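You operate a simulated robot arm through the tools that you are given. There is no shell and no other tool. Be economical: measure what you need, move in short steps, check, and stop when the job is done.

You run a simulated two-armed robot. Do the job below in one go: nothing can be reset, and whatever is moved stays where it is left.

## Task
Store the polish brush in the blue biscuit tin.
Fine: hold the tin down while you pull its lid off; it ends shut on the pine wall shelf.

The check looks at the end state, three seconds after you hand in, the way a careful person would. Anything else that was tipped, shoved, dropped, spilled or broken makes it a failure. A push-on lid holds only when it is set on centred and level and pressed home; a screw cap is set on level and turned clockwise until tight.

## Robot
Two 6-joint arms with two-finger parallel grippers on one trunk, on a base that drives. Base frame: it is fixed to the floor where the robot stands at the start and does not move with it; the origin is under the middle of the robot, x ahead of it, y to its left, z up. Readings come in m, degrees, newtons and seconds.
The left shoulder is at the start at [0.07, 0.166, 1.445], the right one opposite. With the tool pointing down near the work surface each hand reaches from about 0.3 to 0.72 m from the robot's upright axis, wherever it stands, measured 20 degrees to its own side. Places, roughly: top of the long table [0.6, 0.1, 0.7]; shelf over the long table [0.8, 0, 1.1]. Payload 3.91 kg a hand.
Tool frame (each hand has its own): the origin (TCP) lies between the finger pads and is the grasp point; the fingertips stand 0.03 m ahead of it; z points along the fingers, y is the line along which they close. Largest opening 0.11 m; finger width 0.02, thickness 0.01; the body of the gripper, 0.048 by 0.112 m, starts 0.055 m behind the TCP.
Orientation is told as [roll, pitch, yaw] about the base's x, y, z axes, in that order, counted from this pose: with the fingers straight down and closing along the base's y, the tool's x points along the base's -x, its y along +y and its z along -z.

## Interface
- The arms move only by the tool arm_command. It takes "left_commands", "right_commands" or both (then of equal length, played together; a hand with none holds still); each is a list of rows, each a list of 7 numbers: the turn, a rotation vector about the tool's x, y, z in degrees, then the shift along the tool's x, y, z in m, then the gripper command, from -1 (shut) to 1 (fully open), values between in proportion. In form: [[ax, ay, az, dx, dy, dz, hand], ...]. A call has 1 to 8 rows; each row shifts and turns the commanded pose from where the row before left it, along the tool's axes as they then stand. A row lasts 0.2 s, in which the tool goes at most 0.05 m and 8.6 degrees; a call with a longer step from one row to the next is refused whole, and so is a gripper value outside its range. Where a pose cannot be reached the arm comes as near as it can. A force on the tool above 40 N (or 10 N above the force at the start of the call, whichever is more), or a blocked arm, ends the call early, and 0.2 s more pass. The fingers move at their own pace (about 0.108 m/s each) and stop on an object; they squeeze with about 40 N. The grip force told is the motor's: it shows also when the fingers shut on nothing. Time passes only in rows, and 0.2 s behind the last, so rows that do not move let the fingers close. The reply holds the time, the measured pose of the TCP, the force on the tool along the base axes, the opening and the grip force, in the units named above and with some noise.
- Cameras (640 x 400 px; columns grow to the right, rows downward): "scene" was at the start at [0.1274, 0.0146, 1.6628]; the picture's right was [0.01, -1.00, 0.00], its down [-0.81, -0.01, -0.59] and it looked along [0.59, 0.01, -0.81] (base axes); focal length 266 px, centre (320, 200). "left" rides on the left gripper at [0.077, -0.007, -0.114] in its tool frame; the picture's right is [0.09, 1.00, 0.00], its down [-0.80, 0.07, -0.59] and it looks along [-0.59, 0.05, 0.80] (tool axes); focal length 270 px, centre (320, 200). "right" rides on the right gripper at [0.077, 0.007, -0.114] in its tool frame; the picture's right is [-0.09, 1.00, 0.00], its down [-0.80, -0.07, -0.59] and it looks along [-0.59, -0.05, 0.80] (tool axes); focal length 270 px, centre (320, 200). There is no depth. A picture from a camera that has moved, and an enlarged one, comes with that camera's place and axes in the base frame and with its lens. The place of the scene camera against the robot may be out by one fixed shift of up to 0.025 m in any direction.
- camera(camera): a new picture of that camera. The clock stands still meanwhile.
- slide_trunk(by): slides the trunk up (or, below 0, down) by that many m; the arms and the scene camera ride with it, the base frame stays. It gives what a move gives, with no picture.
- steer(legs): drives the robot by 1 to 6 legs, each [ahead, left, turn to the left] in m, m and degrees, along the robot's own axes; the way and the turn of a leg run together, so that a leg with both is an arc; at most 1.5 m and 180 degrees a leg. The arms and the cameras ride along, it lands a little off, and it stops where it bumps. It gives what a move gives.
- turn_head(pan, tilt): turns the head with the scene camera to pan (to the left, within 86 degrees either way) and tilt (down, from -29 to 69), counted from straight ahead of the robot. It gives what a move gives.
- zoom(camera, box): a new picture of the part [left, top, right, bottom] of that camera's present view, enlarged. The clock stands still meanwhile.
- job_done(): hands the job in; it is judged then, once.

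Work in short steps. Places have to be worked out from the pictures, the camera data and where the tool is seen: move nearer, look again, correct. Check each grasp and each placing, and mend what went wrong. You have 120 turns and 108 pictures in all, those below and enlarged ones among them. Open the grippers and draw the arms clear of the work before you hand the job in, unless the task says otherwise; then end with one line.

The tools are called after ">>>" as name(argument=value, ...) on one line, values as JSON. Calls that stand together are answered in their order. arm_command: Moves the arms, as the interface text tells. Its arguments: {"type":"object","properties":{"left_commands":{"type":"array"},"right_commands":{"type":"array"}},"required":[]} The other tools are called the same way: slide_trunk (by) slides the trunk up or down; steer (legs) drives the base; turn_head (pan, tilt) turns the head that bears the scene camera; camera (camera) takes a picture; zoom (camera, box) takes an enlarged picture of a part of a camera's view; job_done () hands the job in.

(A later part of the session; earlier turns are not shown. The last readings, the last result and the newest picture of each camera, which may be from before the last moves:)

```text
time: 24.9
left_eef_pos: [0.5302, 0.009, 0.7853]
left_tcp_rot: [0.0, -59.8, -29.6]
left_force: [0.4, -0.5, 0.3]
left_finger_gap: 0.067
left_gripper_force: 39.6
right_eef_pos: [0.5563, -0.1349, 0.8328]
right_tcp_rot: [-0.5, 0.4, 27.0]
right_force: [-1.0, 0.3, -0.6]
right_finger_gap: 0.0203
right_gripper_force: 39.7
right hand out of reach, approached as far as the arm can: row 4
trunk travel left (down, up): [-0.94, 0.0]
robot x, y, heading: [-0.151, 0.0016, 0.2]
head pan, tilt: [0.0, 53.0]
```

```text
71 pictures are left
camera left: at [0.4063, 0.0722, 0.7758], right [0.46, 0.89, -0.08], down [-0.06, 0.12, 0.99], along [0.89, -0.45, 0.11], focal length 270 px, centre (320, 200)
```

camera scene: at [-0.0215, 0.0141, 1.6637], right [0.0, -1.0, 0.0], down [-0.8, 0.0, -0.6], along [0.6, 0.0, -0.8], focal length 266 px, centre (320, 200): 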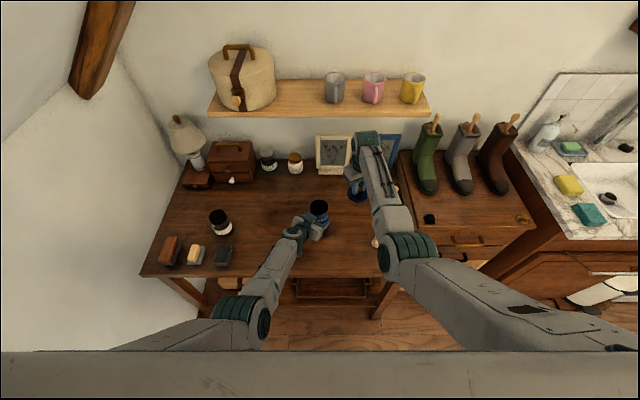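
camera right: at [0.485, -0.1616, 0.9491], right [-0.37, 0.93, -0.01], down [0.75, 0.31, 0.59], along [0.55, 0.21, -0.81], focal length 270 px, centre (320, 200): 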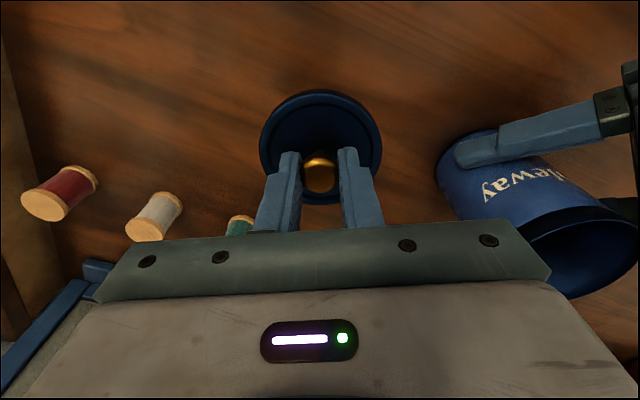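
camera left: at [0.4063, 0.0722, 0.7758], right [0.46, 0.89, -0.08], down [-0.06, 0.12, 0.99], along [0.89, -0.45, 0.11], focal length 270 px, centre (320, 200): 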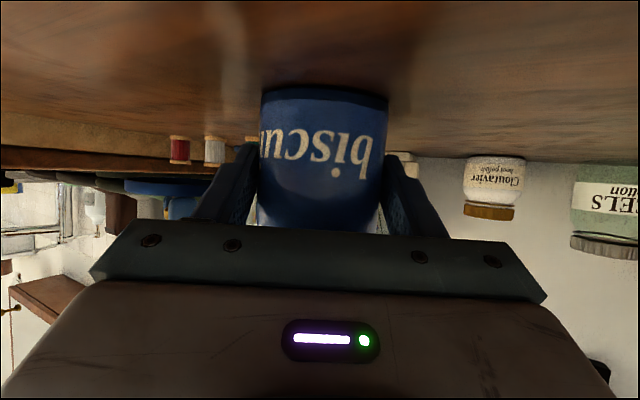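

The right arm is near its outer limit down here, so I bring the lid back to about (0.50, -0.125) and lower on.

>>> arm_command(right_commands=[[0, 0, 0, 0.0225, 0.017, 0, -1], [0, 0, 0, 0.0225, 0.017, 0, -1], [0, 0, 0, 0, 0, 0.012, -1], [0, 0, 0, 0, 0, 0.008, -1], [0, 0, 0, 0, 0, 0.005, -1], [0, 0, 0, 0, 0, 0.004, -1], [0, 0, 0, 0, 0, 0, -1]])

>>> camera(camera="right")

```text
time: 26.6
left_eef_pos: [0.5313, 0.0091, 0.7857]
left_tcp_rot: [0.0, -59.9, -29.8]
left_force: [0.2, -0.7, -0.1]
left_finger_gap: 0.0672
left_gripper_force: 40.0
right_eef_pos: [0.5006, -0.1253, 0.805]
right_tcp_rot: [-0.4, 0.4, 26.9]
right_force: [0.2, -0.4, -1.7]
right_finger_gap: 0.02
right_gripper_force: 40.0
trunk travel left (down, up): [-0.94, 0.0]
robot x, y, heading: [-0.1499, -0.0007, -0.2]
head pan, tilt: [0.0, 53.0]
```

```text
70 pictures are left
camera right: at [0.4295, -0.1522, 0.9205], right [-0.37, 0.93, -0.01], down [0.75, 0.31, 0.59], along [0.55, 0.21, -0.81], focal length 270 px, centre (320, 200)
```

right: 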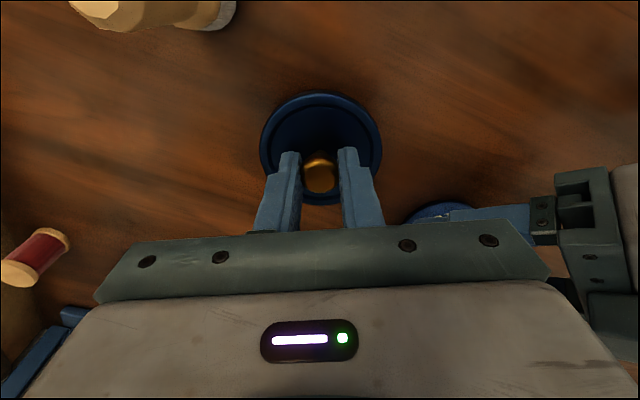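

Still no contact. I keep lowering in small steps.

>>> arm_command(right_commands=[[0, 0, 0, 0, 0, 0.004, -1], [0, 0, 0, 0, 0, 0.004, -1], [0, 0, 0, 0, 0, 0.004, -1], [0, 0, 0, 0, 0, 0.004, -1], [0, 0, 0, 0, 0, 0.004, -1], [0, 0, 0, 0, 0, 0.004, -1]])

```text
time: 27.9
left_eef_pos: [0.531, 0.011, 0.7843]
left_tcp_rot: [-0.1, -59.8, -29.7]
left_force: [0.6, -0.1, 0.5]
left_finger_gap: 0.0669
left_gripper_force: 40.2
right_eef_pos: [0.5013, -0.1257, 0.7815]
right_tcp_rot: [-0.5, 0.4, 26.9]
right_force: [0.4, -0.4, -0.8]
right_finger_gap: 0.02
right_gripper_force: 40.0
trunk travel left (down, up): [-0.94, 0.0]
robot x, y, heading: [-0.1497, -0.0, -0.1]
head pan, tilt: [0.0, 53.0]
```

Still free at TCP z=0.7815. I continue with 2 mm steps.

>>> arm_command(right_commands=[[0, 0, 0, 0, 0, 0.002, -1], [0, 0, 0, 0, 0, 0.002, -1], [0, 0, 0, 0, 0, 0.002, -1], [0, 0, 0, 0, 0, 0.002, -1], [0, 0, 0, 0, 0, 0.002, -1], [0, 0, 0, 0, 0, 0.002, -1]])

>>> camera(camera="right")

```text
time: 29.0
left_eef_pos: [0.5275, 0.0098, 0.7861]
left_tcp_rot: [0.1, -59.9, -29.8]
left_force: [0.2, 0.6, -1.0]
left_finger_gap: 0.0667
left_gripper_force: 40.0
right_eef_pos: [0.5047, -0.1253, 0.7795]
right_tcp_rot: [-0.8, -0.2, 26.9]
right_force: [-11.7, -0.5, 28.1]
right_finger_gap: 0.02
right_gripper_force: 39.7
trunk travel left (down, up): [-0.94, 0.0]
robot x, y, heading: [-0.1513, -0.0028, -0.3]
head pan, tilt: [0.0, 53.0]
stopped in row 5 (right hand): the force on the tool passed its limit (the readings are from after the stop); the commanded pose is now the measured one
```

```text
69 pictures are left
camera right: at [0.4312, -0.1521, 0.8951], right [-0.37, 0.93, -0.01], down [0.74, 0.31, 0.6], along [0.56, 0.21, -0.8], focal length 270 px, centre (320, 200)
```

right: 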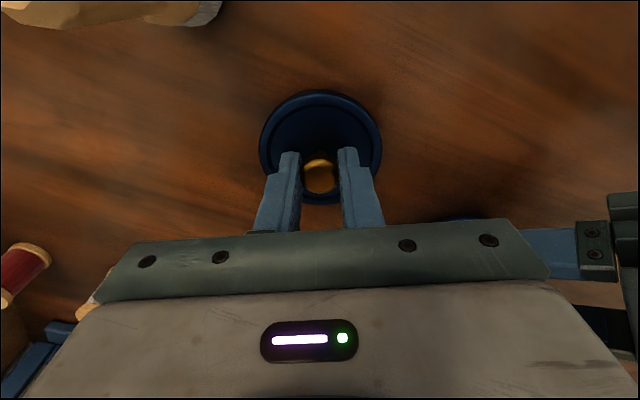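

The lid rests on the table (28 N upward). I ease off 1.5 mm, open to about 45 mm and rise straight up.

>>> arm_command(right_commands=[[0, 0, 0, 0, 0, -0.0015, -1], [0, 0, 0, 0, 0, 0, -0.2], [0, 0, 0, 0, 0, 0, -0.2], [0, 0, 0, 0, 0, -0.02, -0.2], [0, 0, 0, 0, 0, -0.03, -0.2], [0, 0, 0, 0, 0, -0.04, -0.2], [0, 0, 0, 0, 0, -0.04, -0.2], [0, 0, 0, 0, 0, 0, -0.2]])

>>> camera(camera="right")

```text
time: 30.8
left_eef_pos: [0.5298, 0.0097, 0.7848]
left_tcp_rot: [0.1, -59.8, -29.6]
left_force: [0.4, 0.5, -2.0]
left_finger_gap: 0.0669
left_gripper_force: 39.9
right_eef_pos: [0.5021, -0.1237, 0.9078]
right_tcp_rot: [-0.7, 0.1, 26.9]
right_force: [-0.7, -1.3, 0.0]
right_finger_gap: 0.0439
right_gripper_force: 0.0
trunk travel left (down, up): [-0.94, 0.0]
robot x, y, heading: [-0.1503, -0.0021, -0.1]
head pan, tilt: [0.0, 53.0]
```

```text
68 pictures are left
camera right: at [0.4312, -0.1514, 1.0227], right [-0.37, 0.93, -0.01], down [0.74, 0.31, 0.59], along [0.56, 0.21, -0.8], focal length 270 px, centre (320, 200)
```

right: 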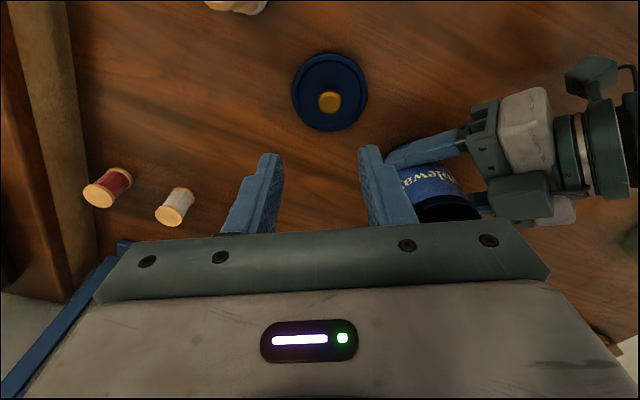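

The lid lies flat at about (0.505, -0.124). Now I turn the right hand to yaw 0 and move it back to look at the brush.

>>> arm_command(right_commands=[[0, 0, 6.7, 0, 0, -0.006, -0.1], [0, 0, 6.7, 0, 0, -0.006, -0.1], [0, 0, 6.7, 0, 0, -0.006, -0.1], [0, 0, 6.8, 0, 0, -0.006, -0.1], [0, 0, 0, 0.032, -0.03, 0, -0.1], [0, 0, 0, 0.032, -0.03, 0, -0.1], [0, 0, 0, 0.032, -0.03, 0, -0.1], [0, 0, 0, 0, 0, 0, -0.1]])

>>> camera(camera="right")

```text
time: 32.6
left_eef_pos: [0.5311, 0.0108, 0.7852]
left_tcp_rot: [0.1, -59.8, -29.7]
left_force: [-0.6, -0.3, -1.6]
left_finger_gap: 0.0672
left_gripper_force: 40.0
right_eef_pos: [0.4073, -0.2138, 0.9319]
right_tcp_rot: [-0.6, -0.3, 0.1]
right_force: [0.1, 0.2, -0.8]
right_finger_gap: 0.0495
right_gripper_force: 0.0
trunk travel left (down, up): [-0.94, 0.0]
robot x, y, heading: [-0.1492, -0.0025, -0.1]
head pan, tilt: [0.0, 53.0]
```

```text
67 pictures are left
camera right: at [0.3302, -0.2056, 1.0459], right [0.09, 1.0, -0.01], down [0.8, -0.06, 0.6], along [0.6, -0.06, -0.8], focal length 270 px, centre (320, 200)
```

right: 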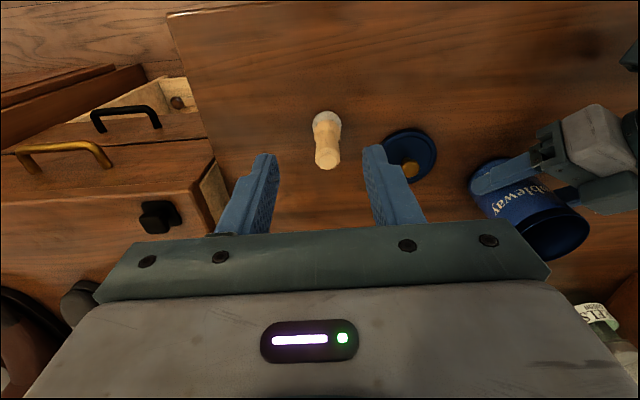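

The brush axis is at about (0.446, -0.211), top at 0.822. I move over it and descend partway.

>>> arm_command(right_commands=[[0, 0, 0, -0.02, 0.002, 0, -0.1], [0, 0, 0, -0.019, 0.001, 0, -0.1], [0, 0, 0, 0, 0, 0.02, -0.1], [0, 0, 0, 0, 0, 0.02, -0.1], [0, 0, 0, 0, 0, 0.015, -0.1], [0, 0, 0, 0, 0, 0, -0.1]])

>>> camera(camera="right")

```text
time: 34.0
left_eef_pos: [0.5308, 0.0098, 0.7846]
left_tcp_rot: [0.1, -59.8, -29.7]
left_force: [0.1, 0.6, -0.5]
left_finger_gap: 0.0671
left_gripper_force: 40.2
right_eef_pos: [0.4474, -0.2113, 0.8781]
right_tcp_rot: [-0.6, -0.3, 0.0]
right_force: [-0.2, -0.5, 0.3]
right_finger_gap: 0.0496
right_gripper_force: 0.1
trunk travel left (down, up): [-0.94, 0.0]
robot x, y, heading: [-0.1495, 0.0015, -0.2]
head pan, tilt: [0.0, 53.0]
```

```text
66 pictures are left
camera right: at [0.3699, -0.203, 0.9916], right [0.09, 1.0, -0.01], down [0.8, -0.06, 0.6], along [0.6, -0.06, -0.8], focal length 270 px, centre (320, 200)
```

right: 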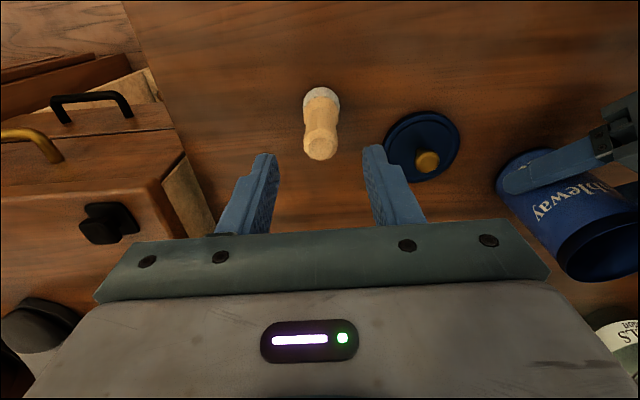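

It is well aligned. I descend to TCP z of about 0.832 and close on the handle top.

>>> arm_command(right_commands=[[0, 0, 0, 0, 0, 0.02, -0.1], [0, 0, 0, 0, 0, 0.018, -0.1], [0, 0, 0, 0, 0, 0.008, -0.1], [0, 0, 0, 0, 0, 0, -0.1], [0, 0, 0, 0, 0, 0, -1], [0, 0, 0, 0, 0, 0, -1], [0, 0, 0, 0, 0, 0, -1]])

>>> camera(camera="right")

```text
time: 35.6
left_eef_pos: [0.5304, 0.009, 0.7854]
left_tcp_rot: [-0.1, -59.8, -29.6]
left_force: [-0.1, 0.8, -1.7]
left_finger_gap: 0.0672
left_gripper_force: 40.4
right_eef_pos: [0.4485, -0.2115, 0.8322]
right_tcp_rot: [-0.5, -0.3, 0.0]
right_force: [0.6, 0.9, 0.3]
right_finger_gap: 0.0223
right_gripper_force: 40.0
trunk travel left (down, up): [-0.94, 0.0]
robot x, y, heading: [-0.147, -0.0015, 0.1]
head pan, tilt: [0.0, 53.0]
```

```text
65 pictures are left
camera right: at [0.3703, -0.2032, 0.9461], right [0.09, 1.0, -0.01], down [0.8, -0.06, 0.6], along [0.6, -0.06, -0.8], focal length 270 px, centre (320, 200)
```

right: 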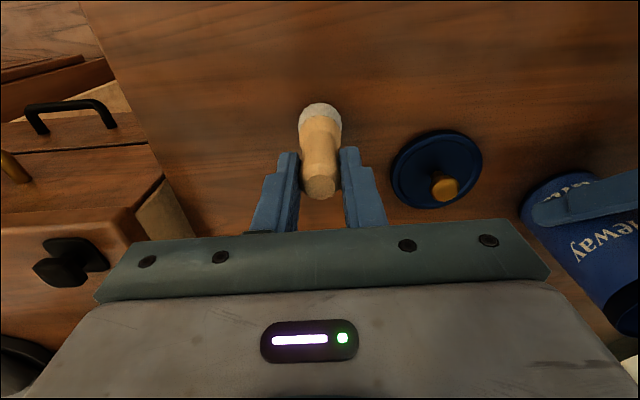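

The handle is gripped (22 mm waist). I lift 0.13 m and check it.

>>> arm_command(right_commands=[[0, 0, 0, 0, 0, -0.02, -1], [0, 0, 0, 0, 0, -0.035, -1], [0, 0, 0, 0, 0, -0.04, -1], [0, 0, 0, 0, 0, -0.04, -1], [0, 0, 0, 0, 0, 0, -1]])

>>> camera(camera="right")

```text
time: 36.8
left_eef_pos: [0.5306, 0.0089, 0.7848]
left_tcp_rot: [0.0, -59.8, -29.7]
left_force: [-0.4, 0.5, 0.2]
left_finger_gap: 0.0669
left_gripper_force: 40.0
right_eef_pos: [0.4462, -0.2094, 0.9665]
right_tcp_rot: [-0.5, -0.2, 0.1]
right_force: [0.4, 0.8, 0.1]
right_finger_gap: 0.0225
right_gripper_force: 39.9
trunk travel left (down, up): [-0.94, 0.0]
robot x, y, heading: [-0.1476, 0.0037, -0.0]
head pan, tilt: [0.0, 53.0]
```

```text
64 pictures are left
camera right: at [0.3693, -0.2019, 1.0808], right [0.09, 1.0, -0.01], down [0.8, -0.06, 0.6], along [0.6, -0.06, -0.8], focal length 270 px, centre (320, 200)
```

right: 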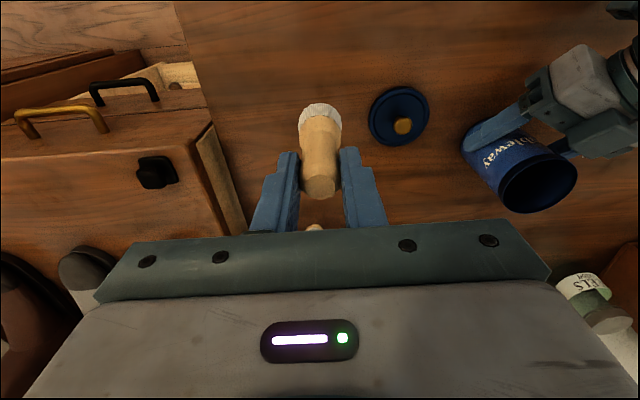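

The brush is held upright. I go forward, yaw +27, staying at about y=-0.21, then inward partway.

>>> arm_command(right_commands=[[0, 0, -6.7, -0.033, 0, 0, -1], [0, 0, -6.7, -0.033, 0, 0, -1], [0, 0, -6.7, -0.02, 0.015, 0, -1], [0, 0, -6.7, 0, 0.02, 0, -1], [0, 0, 0, -0.0182, 0.0356, 0, -1], [0, 0, 0, -0.0182, 0.0356, 0, -1], [0, 0, 0, 0, 0, 0, -1]])

>>> camera(camera="right")

```text
time: 38.4
left_eef_pos: [0.5307, 0.0088, 0.7845]
left_tcp_rot: [0.1, -59.7, -29.8]
left_force: [-0.1, 0.1, 1.2]
left_finger_gap: 0.0669
left_gripper_force: 40.3
right_eef_pos: [0.5205, -0.0889, 0.9658]
right_tcp_rot: [-0.7, 0.1, 26.7]
right_force: [0.3, 0.3, -0.3]
right_finger_gap: 0.0221
right_gripper_force: 40.5
trunk travel left (down, up): [-0.94, 0.0]
robot x, y, heading: [-0.1457, -0.001, 0.3]
head pan, tilt: [0.0, 53.0]
```

```text
63 pictures are left
camera right: at [0.4497, -0.1163, 1.0808], right [-0.37, 0.93, -0.01], down [0.74, 0.3, 0.6], along [0.56, 0.21, -0.8], focal length 270 px, centre (320, 200)
```

right: 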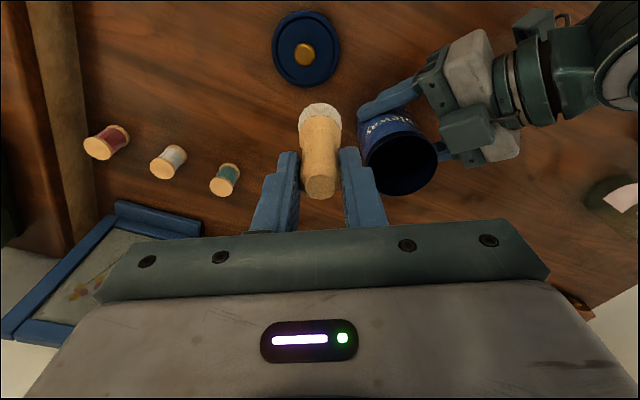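

The brush bottom clears the rim by about 2 cm. I move in over the tin opening.

>>> arm_command(right_commands=[[0, 0, 0, -0.02, 0.0246, -0.003, -1], [0, 0, 0, -0.02, 0.0246, 0, -1], [0, 0, 0, -0.02, 0.0246, 0, -1], [0, 0, 0, 0, 0, 0, -1]])

>>> camera(camera="right")

>>> zoom(camera="scene", box=[260, 140, 400, 240])

```text
time: 39.4
left_eef_pos: [0.5311, 0.0102, 0.7841]
left_tcp_rot: [0.0, -59.8, -29.6]
left_force: [0.5, -0.6, -0.1]
left_finger_gap: 0.0671
left_gripper_force: 39.9
right_eef_pos: [0.5409, 0.0046, 0.968]
right_tcp_rot: [-0.7, -0.1, 26.8]
right_force: [-0.5, 0.2, -0.4]
right_finger_gap: 0.0223
right_gripper_force: 40.3
trunk travel left (down, up): [-0.94, 0.0]
robot x, y, heading: [-0.1544, -0.0011, -0.1]
head pan, tilt: [0.0, 53.0]
```

```text
62 pictures are left
camera right: at [0.4697, -0.0228, 1.0817], right [-0.37, 0.93, -0.01], down [0.74, 0.3, 0.6], along [0.56, 0.21, -0.8], focal length 270 px, centre (320, 200)
```

right: 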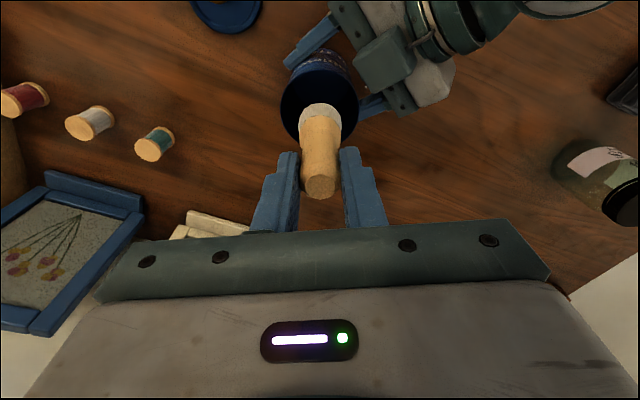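

```text
4.00 times, centred on (330, 190) of scene
camera zoom: at [-0.0216, 0.0133, 1.6637], right [0.0, -1.0, 0.0], down [-0.8, 0.0, -0.6], along [0.6, 0.0, -0.8], focal length 1064 px, centre (280, 240)
```

zoom: 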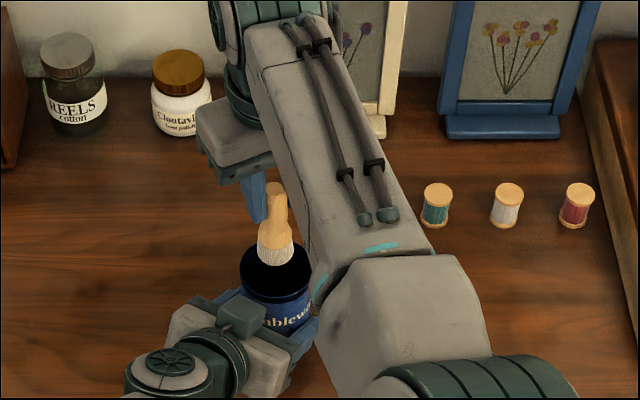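

The brush bottom projects within 2 mm of the rim centre. I lower it into the tin.

>>> arm_command(right_commands=[[0, 0, 0, 0, 0, 0.015, -1], [0, 0, 0, 0, 0, 0.015, -1], [0, 0, 0, 0, 0, 0.02, -1], [0, 0, 0, 0, 0, 0.02, -1], [0, 0, 0, 0, 0, 0.015, -1], [0, 0, 0, 0, 0, 0, -1]])

>>> camera(camera="right")

```text
time: 40.8
left_eef_pos: [0.5312, 0.0097, 0.7855]
left_tcp_rot: [0.0, -59.8, -29.7]
left_force: [0.6, -0.6, -0.8]
left_finger_gap: 0.0669
left_gripper_force: 40.6
right_eef_pos: [0.5435, 0.0037, 0.8825]
right_tcp_rot: [-0.7, -0.1, 26.8]
right_force: [-0.2, 0.4, -0.4]
right_finger_gap: 0.0225
right_gripper_force: 39.9
trunk travel left (down, up): [-0.94, 0.0]
robot x, y, heading: [-0.153, -0.0008, 0.2]
head pan, tilt: [0.0, 53.0]
```

```text
60 pictures are left
camera right: at [0.4702, -0.0233, 0.9978], right [-0.37, 0.93, -0.01], down [0.74, 0.3, 0.6], along [0.56, 0.21, -0.8], focal length 270 px, centre (320, 200)
```

right: 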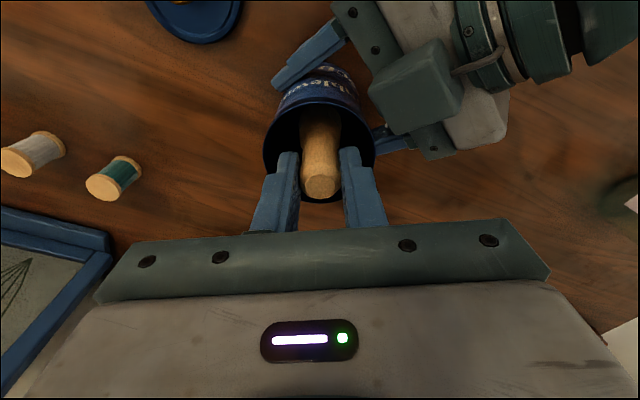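

There is no contact. I lower 20 mm more and check forces before release.

>>> arm_command(right_commands=[[0, 0, 0, 0, 0, 0.01, -1], [0, 0, 0, 0, 0, 0.01, -1], [0, 0, 0, 0, 0, 0, -1]])

>>> camera(camera="right")

>>> zoom(camera="scene", box=[260, 140, 400, 240])

```text
time: 41.6
left_eef_pos: [0.5312, 0.0092, 0.7844]
left_tcp_rot: [0.0, -59.8, -29.7]
left_force: [0.7, -1.1, -1.2]
left_finger_gap: 0.0671
left_gripper_force: 40.1
right_eef_pos: [0.5399, 0.0013, 0.8643]
right_tcp_rot: [-0.7, 0.0, 26.8]
right_force: [0.0, -0.4, 0.4]
right_finger_gap: 0.0223
right_gripper_force: 39.9
right hand out of reach, approached as far as the arm can: row 2
trunk travel left (down, up): [-0.94, 0.0]
robot x, y, heading: [-0.1507, -0.0007, -0.0]
head pan, tilt: [0.0, 53.0]
```

```text
59 pictures are left
camera right: at [0.4676, -0.0261, 0.9791], right [-0.37, 0.93, -0.01], down [0.74, 0.3, 0.6], along [0.56, 0.21, -0.8], focal length 270 px, centre (320, 200)
```

right: 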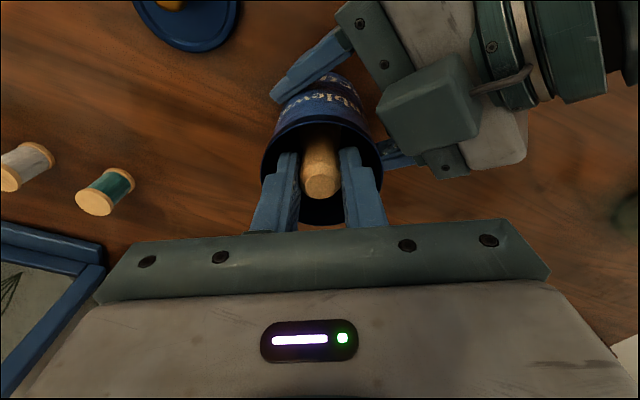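

```text
4.00 times, centred on (330, 190) of scene
camera zoom: at [-0.0216, 0.0135, 1.6637], right [0.0, -1.0, 0.0], down [-0.8, 0.0, -0.6], along [0.6, 0.0, -0.8], focal length 1064 px, centre (280, 240)
```

zoom: 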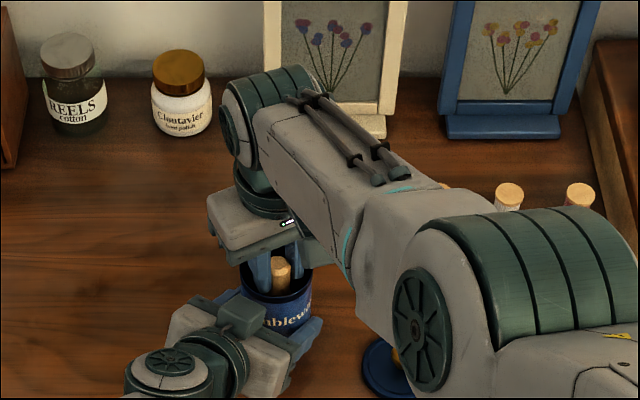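

The fingers are inside the rim with the brush. I open just enough (32 mm) for it to drop the last few cm, then rise.

>>> arm_command(right_commands=[[0, 0, 0, 0, 0, 0, -0.42], [0, 0, 0, 0, 0, 0, -0.42], [0, 0, 0, 0, 0, 0, -0.42], [0, 0, 0, 0, 0, -0.02, -0.42], [0, 0, 0, 0, 0, -0.03, -0.42], [0, 0, 0, 0, 0, -0.03, -0.42], [0, 0, 0, 0, 0, 0, -0.42]])

>>> camera(camera="right")

>>> zoom(camera="scene", box=[260, 140, 400, 240])

```text
time: 43.2
left_eef_pos: [0.5308, 0.0098, 0.7844]
left_tcp_rot: [0.1, -59.8, -29.7]
left_force: [-0.9, 0.6, 0.4]
left_finger_gap: 0.067
left_gripper_force: 40.3
right_eef_pos: [0.5387, 0.0014, 0.945]
right_tcp_rot: [-0.6, 0.0, 26.9]
right_force: [-0.1, 0.4, 0.1]
right_finger_gap: 0.0318
right_gripper_force: 0.0
trunk travel left (down, up): [-0.94, 0.0]
robot x, y, heading: [-0.1442, -0.0014, -0.1]
head pan, tilt: [0.0, 53.0]
```

```text
57 pictures are left
camera right: at [0.4671, -0.0248, 1.0597], right [-0.37, 0.93, -0.01], down [0.74, 0.3, 0.59], along [0.56, 0.21, -0.8], focal length 270 px, centre (320, 200)
```

right: 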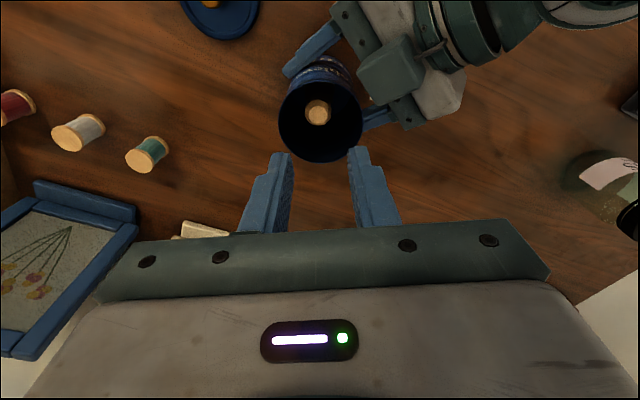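

```text
4.00 times, centred on (330, 190) of scene
camera zoom: at [-0.0219, 0.0134, 1.6638], right [0.0, -1.0, 0.0], down [-0.8, 0.0, -0.6], along [0.6, 0.0, -0.8], focal length 1064 px, centre (280, 240)
```

zoom: 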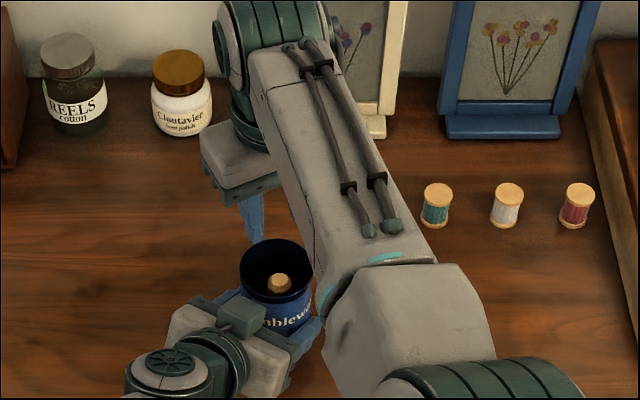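

The brush stands inside with its top below the rim. Now I go back over the lid.

>>> arm_command(right_commands=[[0, 0, 0, 0.0218, -0.0245, 0, -0.2], [0, 0, 0, 0.0218, -0.0245, 0, -0.2], [0, 0, 0, 0.0218, -0.0245, 0, -0.2], [0, 0, 0, 0.0218, -0.0245, 0, -0.2], [0, 0, 0, 0, 0, 0.03, -0.2], [0, 0, 0, 0, 0, 0.03, -0.2], [0, 0, 0, 0, 0, 0, -0.2]])

>>> camera(camera="right")

```text
time: 44.8
left_eef_pos: [0.5304, 0.0089, 0.7842]
left_tcp_rot: [0.1, -59.8, -29.7]
left_force: [1.1, 0.1, 0.0]
left_finger_gap: 0.0669
left_gripper_force: 40.5
right_eef_pos: [0.5063, -0.1251, 0.8843]
right_tcp_rot: [-0.7, -0.1, 26.8]
right_force: [-0.7, -0.6, 0.1]
right_finger_gap: 0.0441
right_gripper_force: 0.0
trunk travel left (down, up): [-0.94, 0.0]
robot x, y, heading: [-0.151, -0.0015, -0.0]
head pan, tilt: [0.0, 53.0]
```

```text
55 pictures are left
camera right: at [0.4339, -0.1525, 0.9991], right [-0.37, 0.93, -0.01], down [0.74, 0.3, 0.6], along [0.56, 0.21, -0.8], focal length 270 px, centre (320, 200)
```

right: 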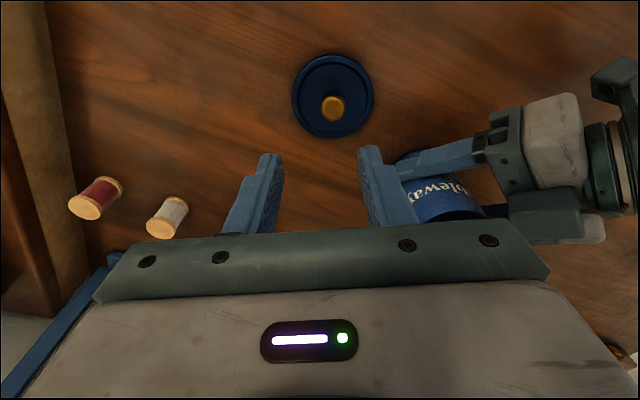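

The knob appears about 10 mm toward tool +y. I correct by 9 mm, descend partway, and look again.

>>> arm_command(right_commands=[[0, 0, 0, 0, 0.009, 0.02, -0.2], [0, 0, 0, 0, 0, 0.025, -0.2], [0, 0, 0, 0, 0, 0.015, -0.2], [0, 0, 0, 0, 0, 0, -0.2]])

>>> camera(camera="right")

```text
time: 45.8
left_eef_pos: [0.5303, 0.0101, 0.7843]
left_tcp_rot: [0.0, -59.9, -29.7]
left_force: [0.9, 0.1, -0.6]
left_finger_gap: 0.0671
left_gripper_force: 40.1
right_eef_pos: [0.5026, -0.117, 0.8255]
right_tcp_rot: [-0.6, 0.0, 26.8]
right_force: [-0.5, -0.2, -0.1]
right_finger_gap: 0.044
right_gripper_force: 0.0
trunk travel left (down, up): [-0.94, 0.0]
robot x, y, heading: [-0.1491, -0.0028, 0.1]
head pan, tilt: [0.0, 53.0]
```

```text
54 pictures are left
camera right: at [0.4299, -0.1445, 0.9397], right [-0.37, 0.93, -0.01], down [0.74, 0.3, 0.6], along [0.56, 0.21, -0.8], focal length 270 px, centre (320, 200)
```

right: 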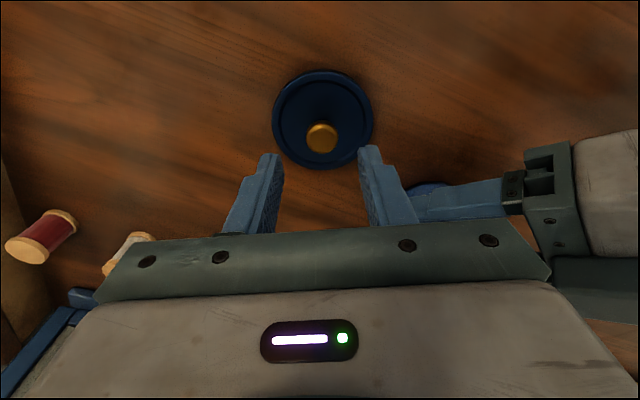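

The knob is centred laterally with the same fore-aft relation as in the first grasp. I descend and grip at TCP z of about 0.782.

>>> arm_command(right_commands=[[0, 0, 0, 0, 0, 0.02, -0.2], [0, 0, 0, 0, 0, 0.017, -0.2], [0, 0, 0, 0, 0, 0.007, -0.2], [0, 0, 0, 0, 0, 0, -0.2], [0, 0, 0, 0, 0, 0, -1], [0, 0, 0, 0, 0, 0, -1], [0, 0, 0, 0, 0, 0, -1]])

>>> camera(camera="right")

```text
time: 47.4
left_eef_pos: [0.53, 0.0096, 0.7846]
left_tcp_rot: [0.0, -59.7, -29.8]
left_force: [-0.5, 0.3, 0.1]
left_finger_gap: 0.0667
left_gripper_force: 40.3
right_eef_pos: [0.5024, -0.1178, 0.7803]
right_tcp_rot: [-0.7, 0.1, 26.8]
right_force: [-0.1, 0.1, 0.3]
right_finger_gap: 0.0198
right_gripper_force: 39.7
trunk travel left (down, up): [-0.94, 0.0]
robot x, y, heading: [-0.1475, 0.0001, -0.1]
head pan, tilt: [0.0, 53.0]
```

```text
53 pictures are left
camera right: at [0.4307, -0.1453, 0.8963], right [-0.37, 0.93, -0.01], down [0.74, 0.3, 0.6], along [0.56, 0.21, -0.8], focal length 270 px, centre (320, 200)
```

right: 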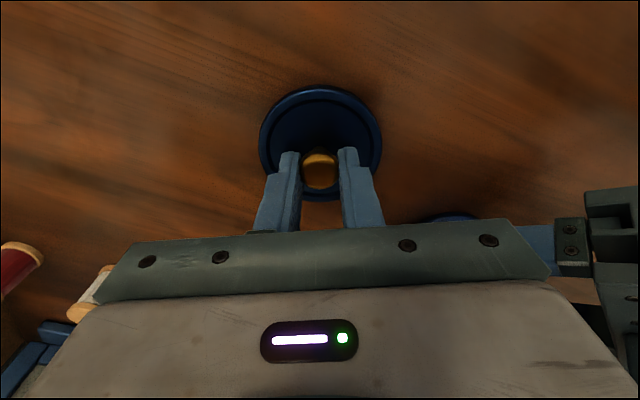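

The lid is gripped flat, nearly identical to the first grasp. I lift it.

>>> arm_command(right_commands=[[0, 0, 0, 0, 0, -0.01, -1], [0, 0, 0, 0, 0, -0.03, -1], [0, 0, 0, 0, 0, -0.04, -1], [0, 0, 0, 0, 0, -0.04, -1], [0, 0, 0, 0, 0, -0.04, -1], [0, 0, 0, 0, 0, 0, -1]])

>>> camera(camera="right")

```text
time: 48.8
left_eef_pos: [0.5307, 0.0105, 0.7842]
left_tcp_rot: [0.0, -59.7, -29.7]
left_force: [-1.7, 0.6, 1.9]
left_finger_gap: 0.0671
left_gripper_force: 39.9
right_eef_pos: [0.5022, -0.1161, 0.9423]
right_tcp_rot: [-0.7, 0.0, 26.9]
right_force: [0.2, -0.2, 0.1]
right_finger_gap: 0.0201
right_gripper_force: 39.6
trunk travel left (down, up): [-0.94, 0.0]
robot x, y, heading: [-0.1487, -0.0009, 0.1]
head pan, tilt: [0.0, 53.0]
```

```text
52 pictures are left
camera right: at [0.4294, -0.143, 1.0564], right [-0.37, 0.93, -0.01], down [0.74, 0.3, 0.6], along [0.56, 0.21, -0.8], focal length 270 px, centre (320, 200)
```

right: 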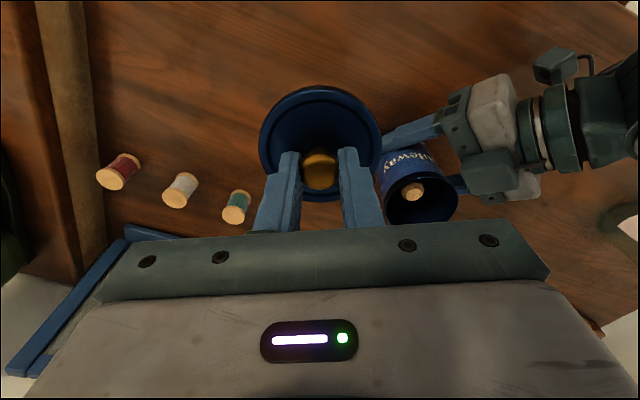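

I zoom to check whether the lid is level in the grip.

>>> zoom(camera="right", box=[240, 70, 400, 240])

>>> zoom(camera="scene", box=[290, 140, 400, 220])

```text
2.35 times, centred on (320, 155) of right
camera zoom: at [0.4294, -0.143, 1.0564], right [-0.37, 0.93, -0.01], down [0.74, 0.3, 0.6], along [0.56, 0.21, -0.8], focal length 636 px, centre (320, 306)
```

zoom: 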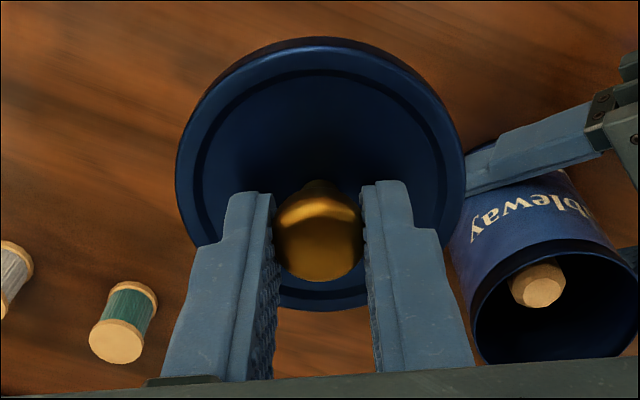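

```text
5.00 times, centred on (345, 180) of scene
camera zoom: at [-0.0221, 0.0134, 1.6638], right [0.0, -1.0, 0.0], down [-0.8, 0.0, -0.6], along [0.6, 0.0, -0.8], focal length 1330 px, centre (195, 300)
```

zoom: 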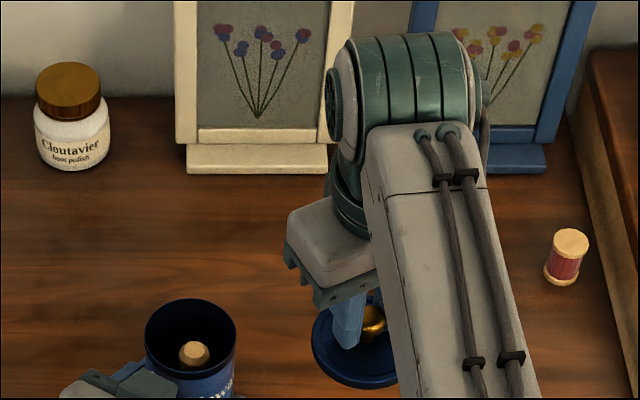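

The lid looks close to level. I carry it over the tin to the pose where it was originally gripped.

>>> arm_command(right_commands=[[0, 0, 0, -0.0231, 0.0222, 0, -1], [0, 0, 0, -0.0231, 0.0222, 0, -1], [0, 0, 0, -0.0231, 0.0222, 0, -1], [0, 0, 0, -0.0231, 0.0222, 0, -1], [0, 0, 0, 0, 0, 0, -1]])

>>> zoom(camera="right", box=[240, 50, 400, 210])

>>> zoom(camera="scene", box=[270, 140, 380, 220])

>>> camera(camera="left")

```text
time: 50.0
left_eef_pos: [0.532, 0.0096, 0.7858]
left_tcp_rot: [0.1, -59.9, -29.8]
left_force: [0.9, 0.7, -0.6]
left_finger_gap: 0.0672
left_gripper_force: 40.3
right_eef_pos: [0.5462, 0.004, 0.9401]
right_tcp_rot: [-0.7, 0.1, 26.8]
right_force: [0.3, -0.8, -1.0]
right_finger_gap: 0.0199
right_gripper_force: 40.6
trunk travel left (down, up): [-0.94, 0.0]
robot x, y, heading: [-0.15, -0.0005, -0.1]
head pan, tilt: [0.0, 53.0]
```

```text
2.50 times, centred on (320, 130) of right
camera zoom: at [0.4724, -0.023, 1.0544], right [-0.37, 0.93, -0.01], down [0.74, 0.3, 0.6], along [0.56, 0.21, -0.8], focal length 676 px, centre (320, 375)
```

zoom: 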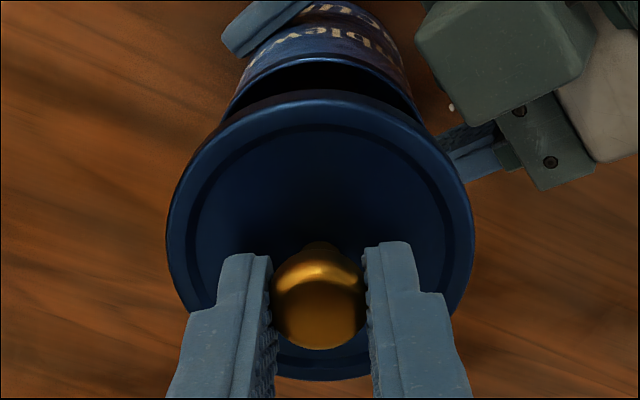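

```text
5.00 times, centred on (325, 180) of scene
camera zoom: at [-0.0219, 0.0128, 1.6637], right [0.0, -1.0, 0.0], down [-0.8, 0.0, -0.6], along [0.6, 0.0, -0.8], focal length 1330 px, centre (295, 300)
```

zoom: 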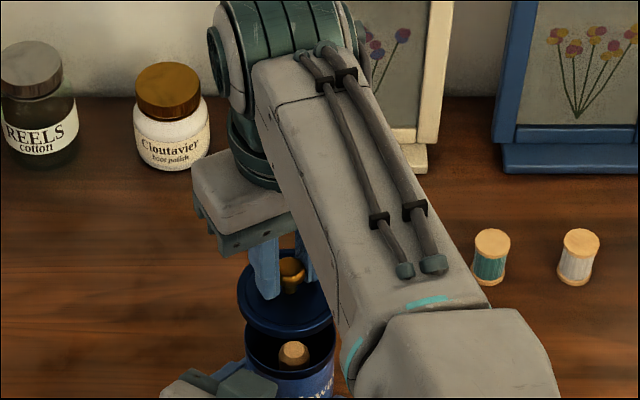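

```text
47 pictures are left
camera left: at [0.4065, 0.072, 0.7759], right [0.45, 0.89, -0.07], down [-0.06, 0.12, 0.99], along [0.89, -0.45, 0.11], focal length 270 px, centre (320, 200)
```

left: 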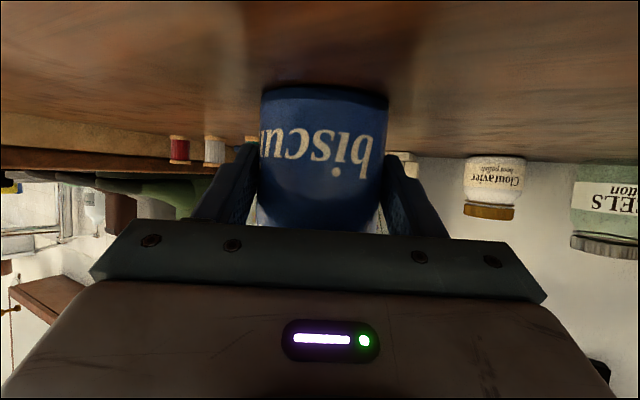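

Lid and tin rim line up laterally, and the camera pose matches the original grasp pose within about 1 mm. I lower to just above seating.

>>> arm_command(right_commands=[[0, 0, 0, 0, 0, 0.015, -1], [0, 0, 0, 0, 0, 0.015, -1], [0, 0, 0, 0, 0, 0.008, -1], [0, 0, 0, 0, 0, 0, -1]])

>>> zoom(camera="right", box=[240, 50, 400, 210])

>>> zoom(camera="scene", box=[290, 170, 360, 220])

```text
time: 51.0
left_eef_pos: [0.5314, 0.0098, 0.7853]
left_tcp_rot: [0.0, -59.7, -29.8]
left_force: [-0.5, -0.4, -0.2]
left_finger_gap: 0.0671
left_gripper_force: 40.6
right_eef_pos: [0.5452, 0.0038, 0.9026]
right_tcp_rot: [-0.8, 0.0, 26.8]
right_force: [0.7, -0.8, -0.4]
right_finger_gap: 0.02
right_gripper_force: 40.1
trunk travel left (down, up): [-0.94, 0.0]
robot x, y, heading: [-0.1461, -0.0, -0.2]
head pan, tilt: [0.0, 53.0]
```

```text
2.50 times, centred on (320, 130) of right
camera zoom: at [0.4727, -0.0236, 1.0167], right [-0.37, 0.93, -0.01], down [0.74, 0.3, 0.6], along [0.56, 0.21, -0.8], focal length 676 px, centre (320, 375)
```

zoom: 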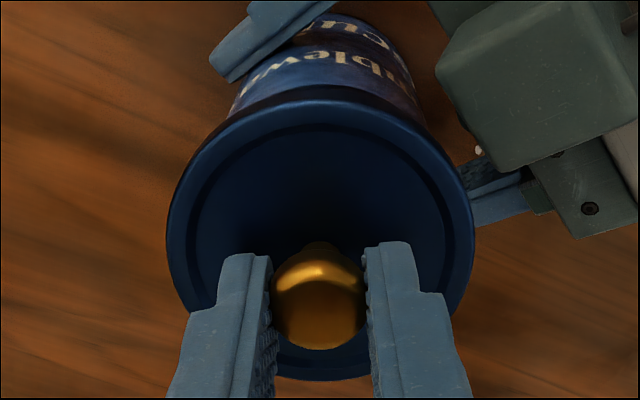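

```text
8.00 times, centred on (325, 195) of scene
camera zoom: at [-0.0219, 0.0135, 1.6638], right [0.0, -1.0, 0.0], down [-0.8, 0.0, -0.6], along [0.6, 0.0, -0.8], focal length 2128 px, centre (280, 240)
```

zoom: 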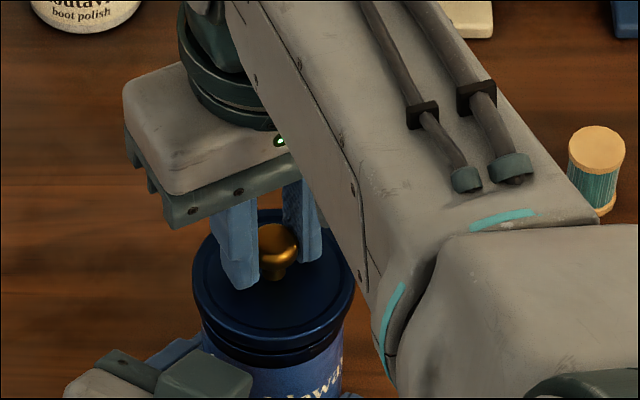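

Lid and tin share the same centreline in the scene view. I lower in 3 mm steps to contact.

>>> arm_command(right_commands=[[0, 0, 0, 0, 0, 0.003, -1], [0, 0, 0, 0, 0, 0.003, -1], [0, 0, 0, 0, 0, 0.003, -1], [0, 0, 0, 0, 0, 0.003, -1], [0, 0, 0, 0, 0, 0.003, -1], [0, 0, 0, 0, 0, 0.003, -1], [0, 0, 0, 0, 0, 0, -1]])

>>> zoom(camera="scene", box=[290, 170, 360, 220])

```text
time: 52.7
left_eef_pos: [0.5297, 0.0109, 0.7859]
left_tcp_rot: [0.2, -59.9, -29.7]
left_force: [-1.5, 1.9, 4.6]
left_finger_gap: 0.0668
left_gripper_force: 39.9
right_eef_pos: [0.5439, 0.005, 0.8882]
right_tcp_rot: [-0.8, -0.2, 26.8]
right_force: [-2.7, -2.1, 5.1]
right_finger_gap: 0.0201
right_gripper_force: 40.0
trunk travel left (down, up): [-0.94, 0.0]
robot x, y, heading: [-0.1516, 0.0011, -0.1]
head pan, tilt: [0.0, 53.0]
stopped in row 7 (right hand): the force on the tool passed its limit (the readings are from after the stop); the commanded pose is now the measured one
```

```text
8.00 times, centred on (325, 195) of scene
camera zoom: at [-0.0247, 0.0137, 1.664], right [0.0, -1.0, 0.0], down [-0.8, 0.0, -0.6], along [0.6, 0.0, -0.8], focal length 2128 px, centre (280, 240)
```

zoom: 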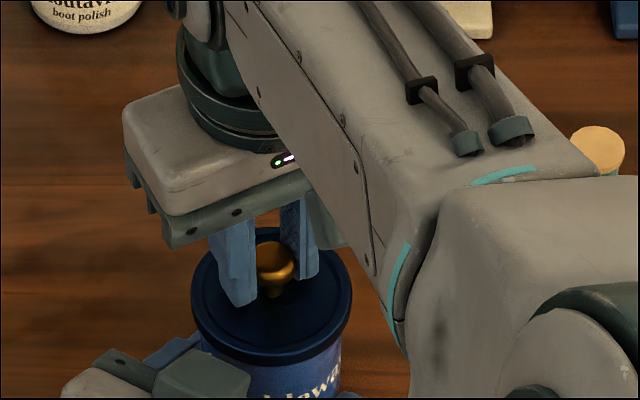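

Contact is at the original seated height. I press down on the gripped knob to drive it home.

>>> arm_command(right_commands=[[0, 0, 0, 0, 0, 0.003, -1], [0, 0, 0, 0, 0, 0.003, -1], [0, 0, 0, 0, 0, 0.004, -1], [0, 0, 0, 0, 0, 0.004, -1]])

>>> zoom(camera="scene", box=[290, 170, 360, 220])

```text
time: 53.2
left_eef_pos: [0.5308, 0.0102, 0.7865]
left_tcp_rot: [0.1, -59.9, -29.5]
left_force: [0.7, -0.6, 4.4]
left_finger_gap: 0.067
left_gripper_force: 40.4
right_eef_pos: [0.5469, 0.0063, 0.8869]
right_tcp_rot: [-0.8, -0.2, 26.8]
right_force: [-3.2, -3.2, 5.5]
right_finger_gap: 0.0199
right_gripper_force: 40.2
trunk travel left (down, up): [-0.94, 0.0]
robot x, y, heading: [-0.1473, 0.0012, 0.2]
head pan, tilt: [0.0, 53.0]
stopped in row 2 (right hand): the force on the tool passed its limit (the readings are from after the stop); the commanded pose is now the measured one
```

```text
8.00 times, centred on (325, 195) of scene
camera zoom: at [-0.024, 0.0133, 1.6639], right [0.0, -1.0, 0.0], down [-0.8, 0.0, -0.6], along [0.6, 0.0, -0.8], focal length 2128 px, centre (280, 240)
```

zoom: 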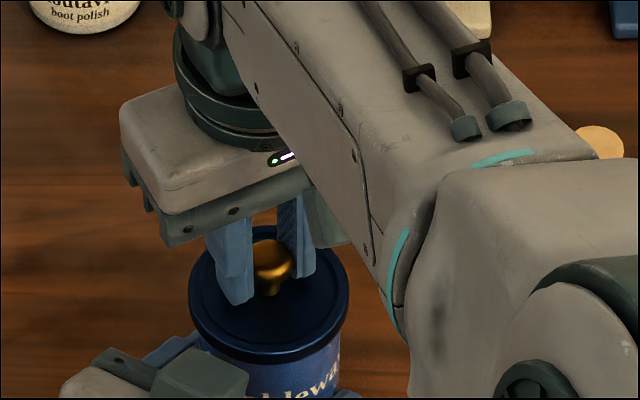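

The force limit was hit while pressing at z=0.887. I release, rise slightly, and inspect the lid.

>>> arm_command(right_commands=[[0, 0, 0, 0, 0, -0.001, -1], [0, 0, 0, 0, 0, 0, -0.27], [0, 0, 0, 0, 0, 0, -0.27], [0, 0, 0, 0, 0, -0.02, -0.27], [0, 0, 0, 0, 0, -0.03, -0.27], [0, 0, 0, 0, 0, 0, -0.27]])

>>> zoom(camera="right", box=[240, 50, 400, 210])

>>> zoom(camera="scene", box=[290, 170, 360, 220])

```text
time: 54.6
left_eef_pos: [0.5309, 0.0118, 0.7848]
left_tcp_rot: [0.2, -59.8, -29.6]
left_force: [-1.9, 0.1, 2.4]
left_finger_gap: 0.0672
left_gripper_force: 39.9
right_eef_pos: [0.546, 0.0058, 0.9378]
right_tcp_rot: [-0.7, -0.2, 26.8]
right_force: [0.1, 0.0, -0.1]
right_finger_gap: 0.0402
right_gripper_force: 0.0
trunk travel left (down, up): [-0.94, 0.0]
robot x, y, heading: [-0.1504, -0.0011, -0.2]
head pan, tilt: [0.0, 53.0]
```

```text
2.50 times, centred on (320, 130) of right
camera zoom: at [0.4735, -0.0212, 1.0525], right [-0.37, 0.93, -0.01], down [0.74, 0.3, 0.6], along [0.56, 0.21, -0.8], focal length 676 px, centre (320, 375)
```

zoom: 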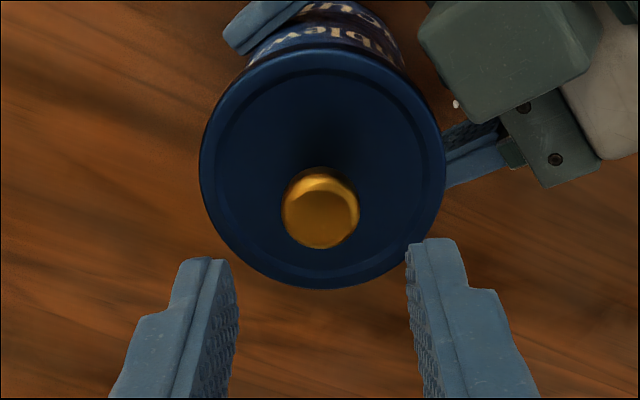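

```text
8.00 times, centred on (325, 195) of scene
camera zoom: at [-0.0226, 0.0134, 1.6638], right [0.0, -1.0, 0.0], down [-0.8, 0.0, -0.6], along [0.6, 0.0, -0.8], focal length 2128 px, centre (280, 240)
```

zoom: 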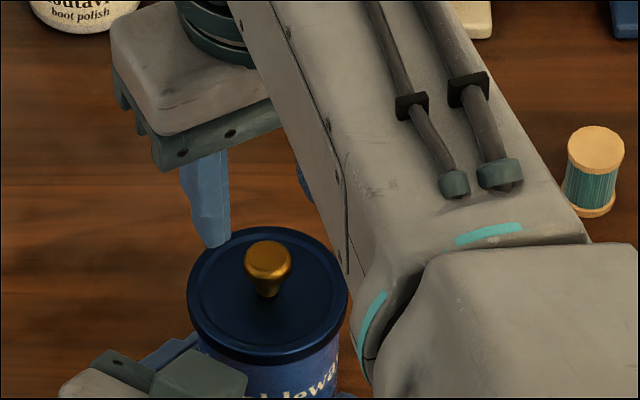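

The lid looks level and centred. I press with both fingertips astride the knob; original fingertip contact was at TCP z of about 0.886, so this checks and drives the seating at once.

>>> arm_command(right_commands=[[0, 0, 0, 0, 0, 0.025, -0.27], [0, 0, 0, 0, 0, 0.018, -0.27], [0, 0, 0, 0, 0, 0.003, -0.27], [0, 0, 0, 0, 0, 0.003, -0.27], [0, 0, 0, 0, 0, 0.003, -0.27], [0, 0, 0, 0, 0, 0.003, -0.27], [0, 0, 0, 0, 0, 0.003, -0.27], [0, 0, 0, 0, 0, 0.003, -0.27]])

>>> zoom(camera="scene", box=[290, 170, 360, 220])

```text
time: 56.1
left_eef_pos: [0.5303, 0.0133, 0.7859]
left_tcp_rot: [0.2, -59.8, -29.6]
left_force: [-1.9, 0.0, 2.0]
left_finger_gap: 0.0672
left_gripper_force: 39.9
right_eef_pos: [0.5476, 0.0073, 0.8864]
right_tcp_rot: [-0.8, -0.4, 26.9]
right_force: [-3.4, -0.6, 7.9]
right_finger_gap: 0.0405
right_gripper_force: 0.1
trunk travel left (down, up): [-0.94, 0.0]
robot x, y, heading: [-0.1512, 0.0013, -0.2]
head pan, tilt: [0.0, 53.0]
stopped in row 7 (right hand): the force on the tool passed its limit (the readings are from after the stop); the commanded pose is now the measured one
```

```text
8.00 times, centred on (325, 195) of scene
camera zoom: at [-0.0246, 0.0135, 1.664], right [0.0, -1.0, 0.0], down [-0.8, 0.0, -0.6], along [0.6, 0.0, -0.8], focal length 2128 px, centre (280, 240)
```

zoom: 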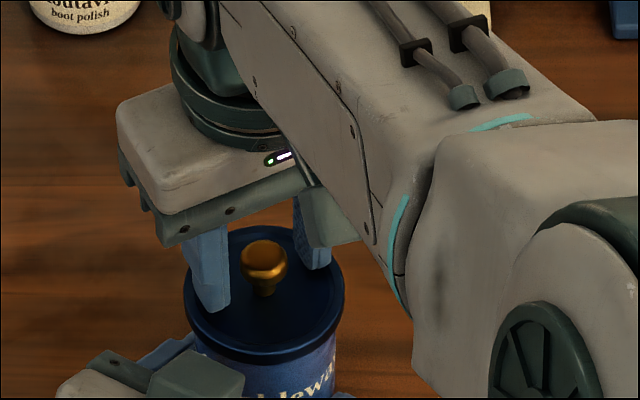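

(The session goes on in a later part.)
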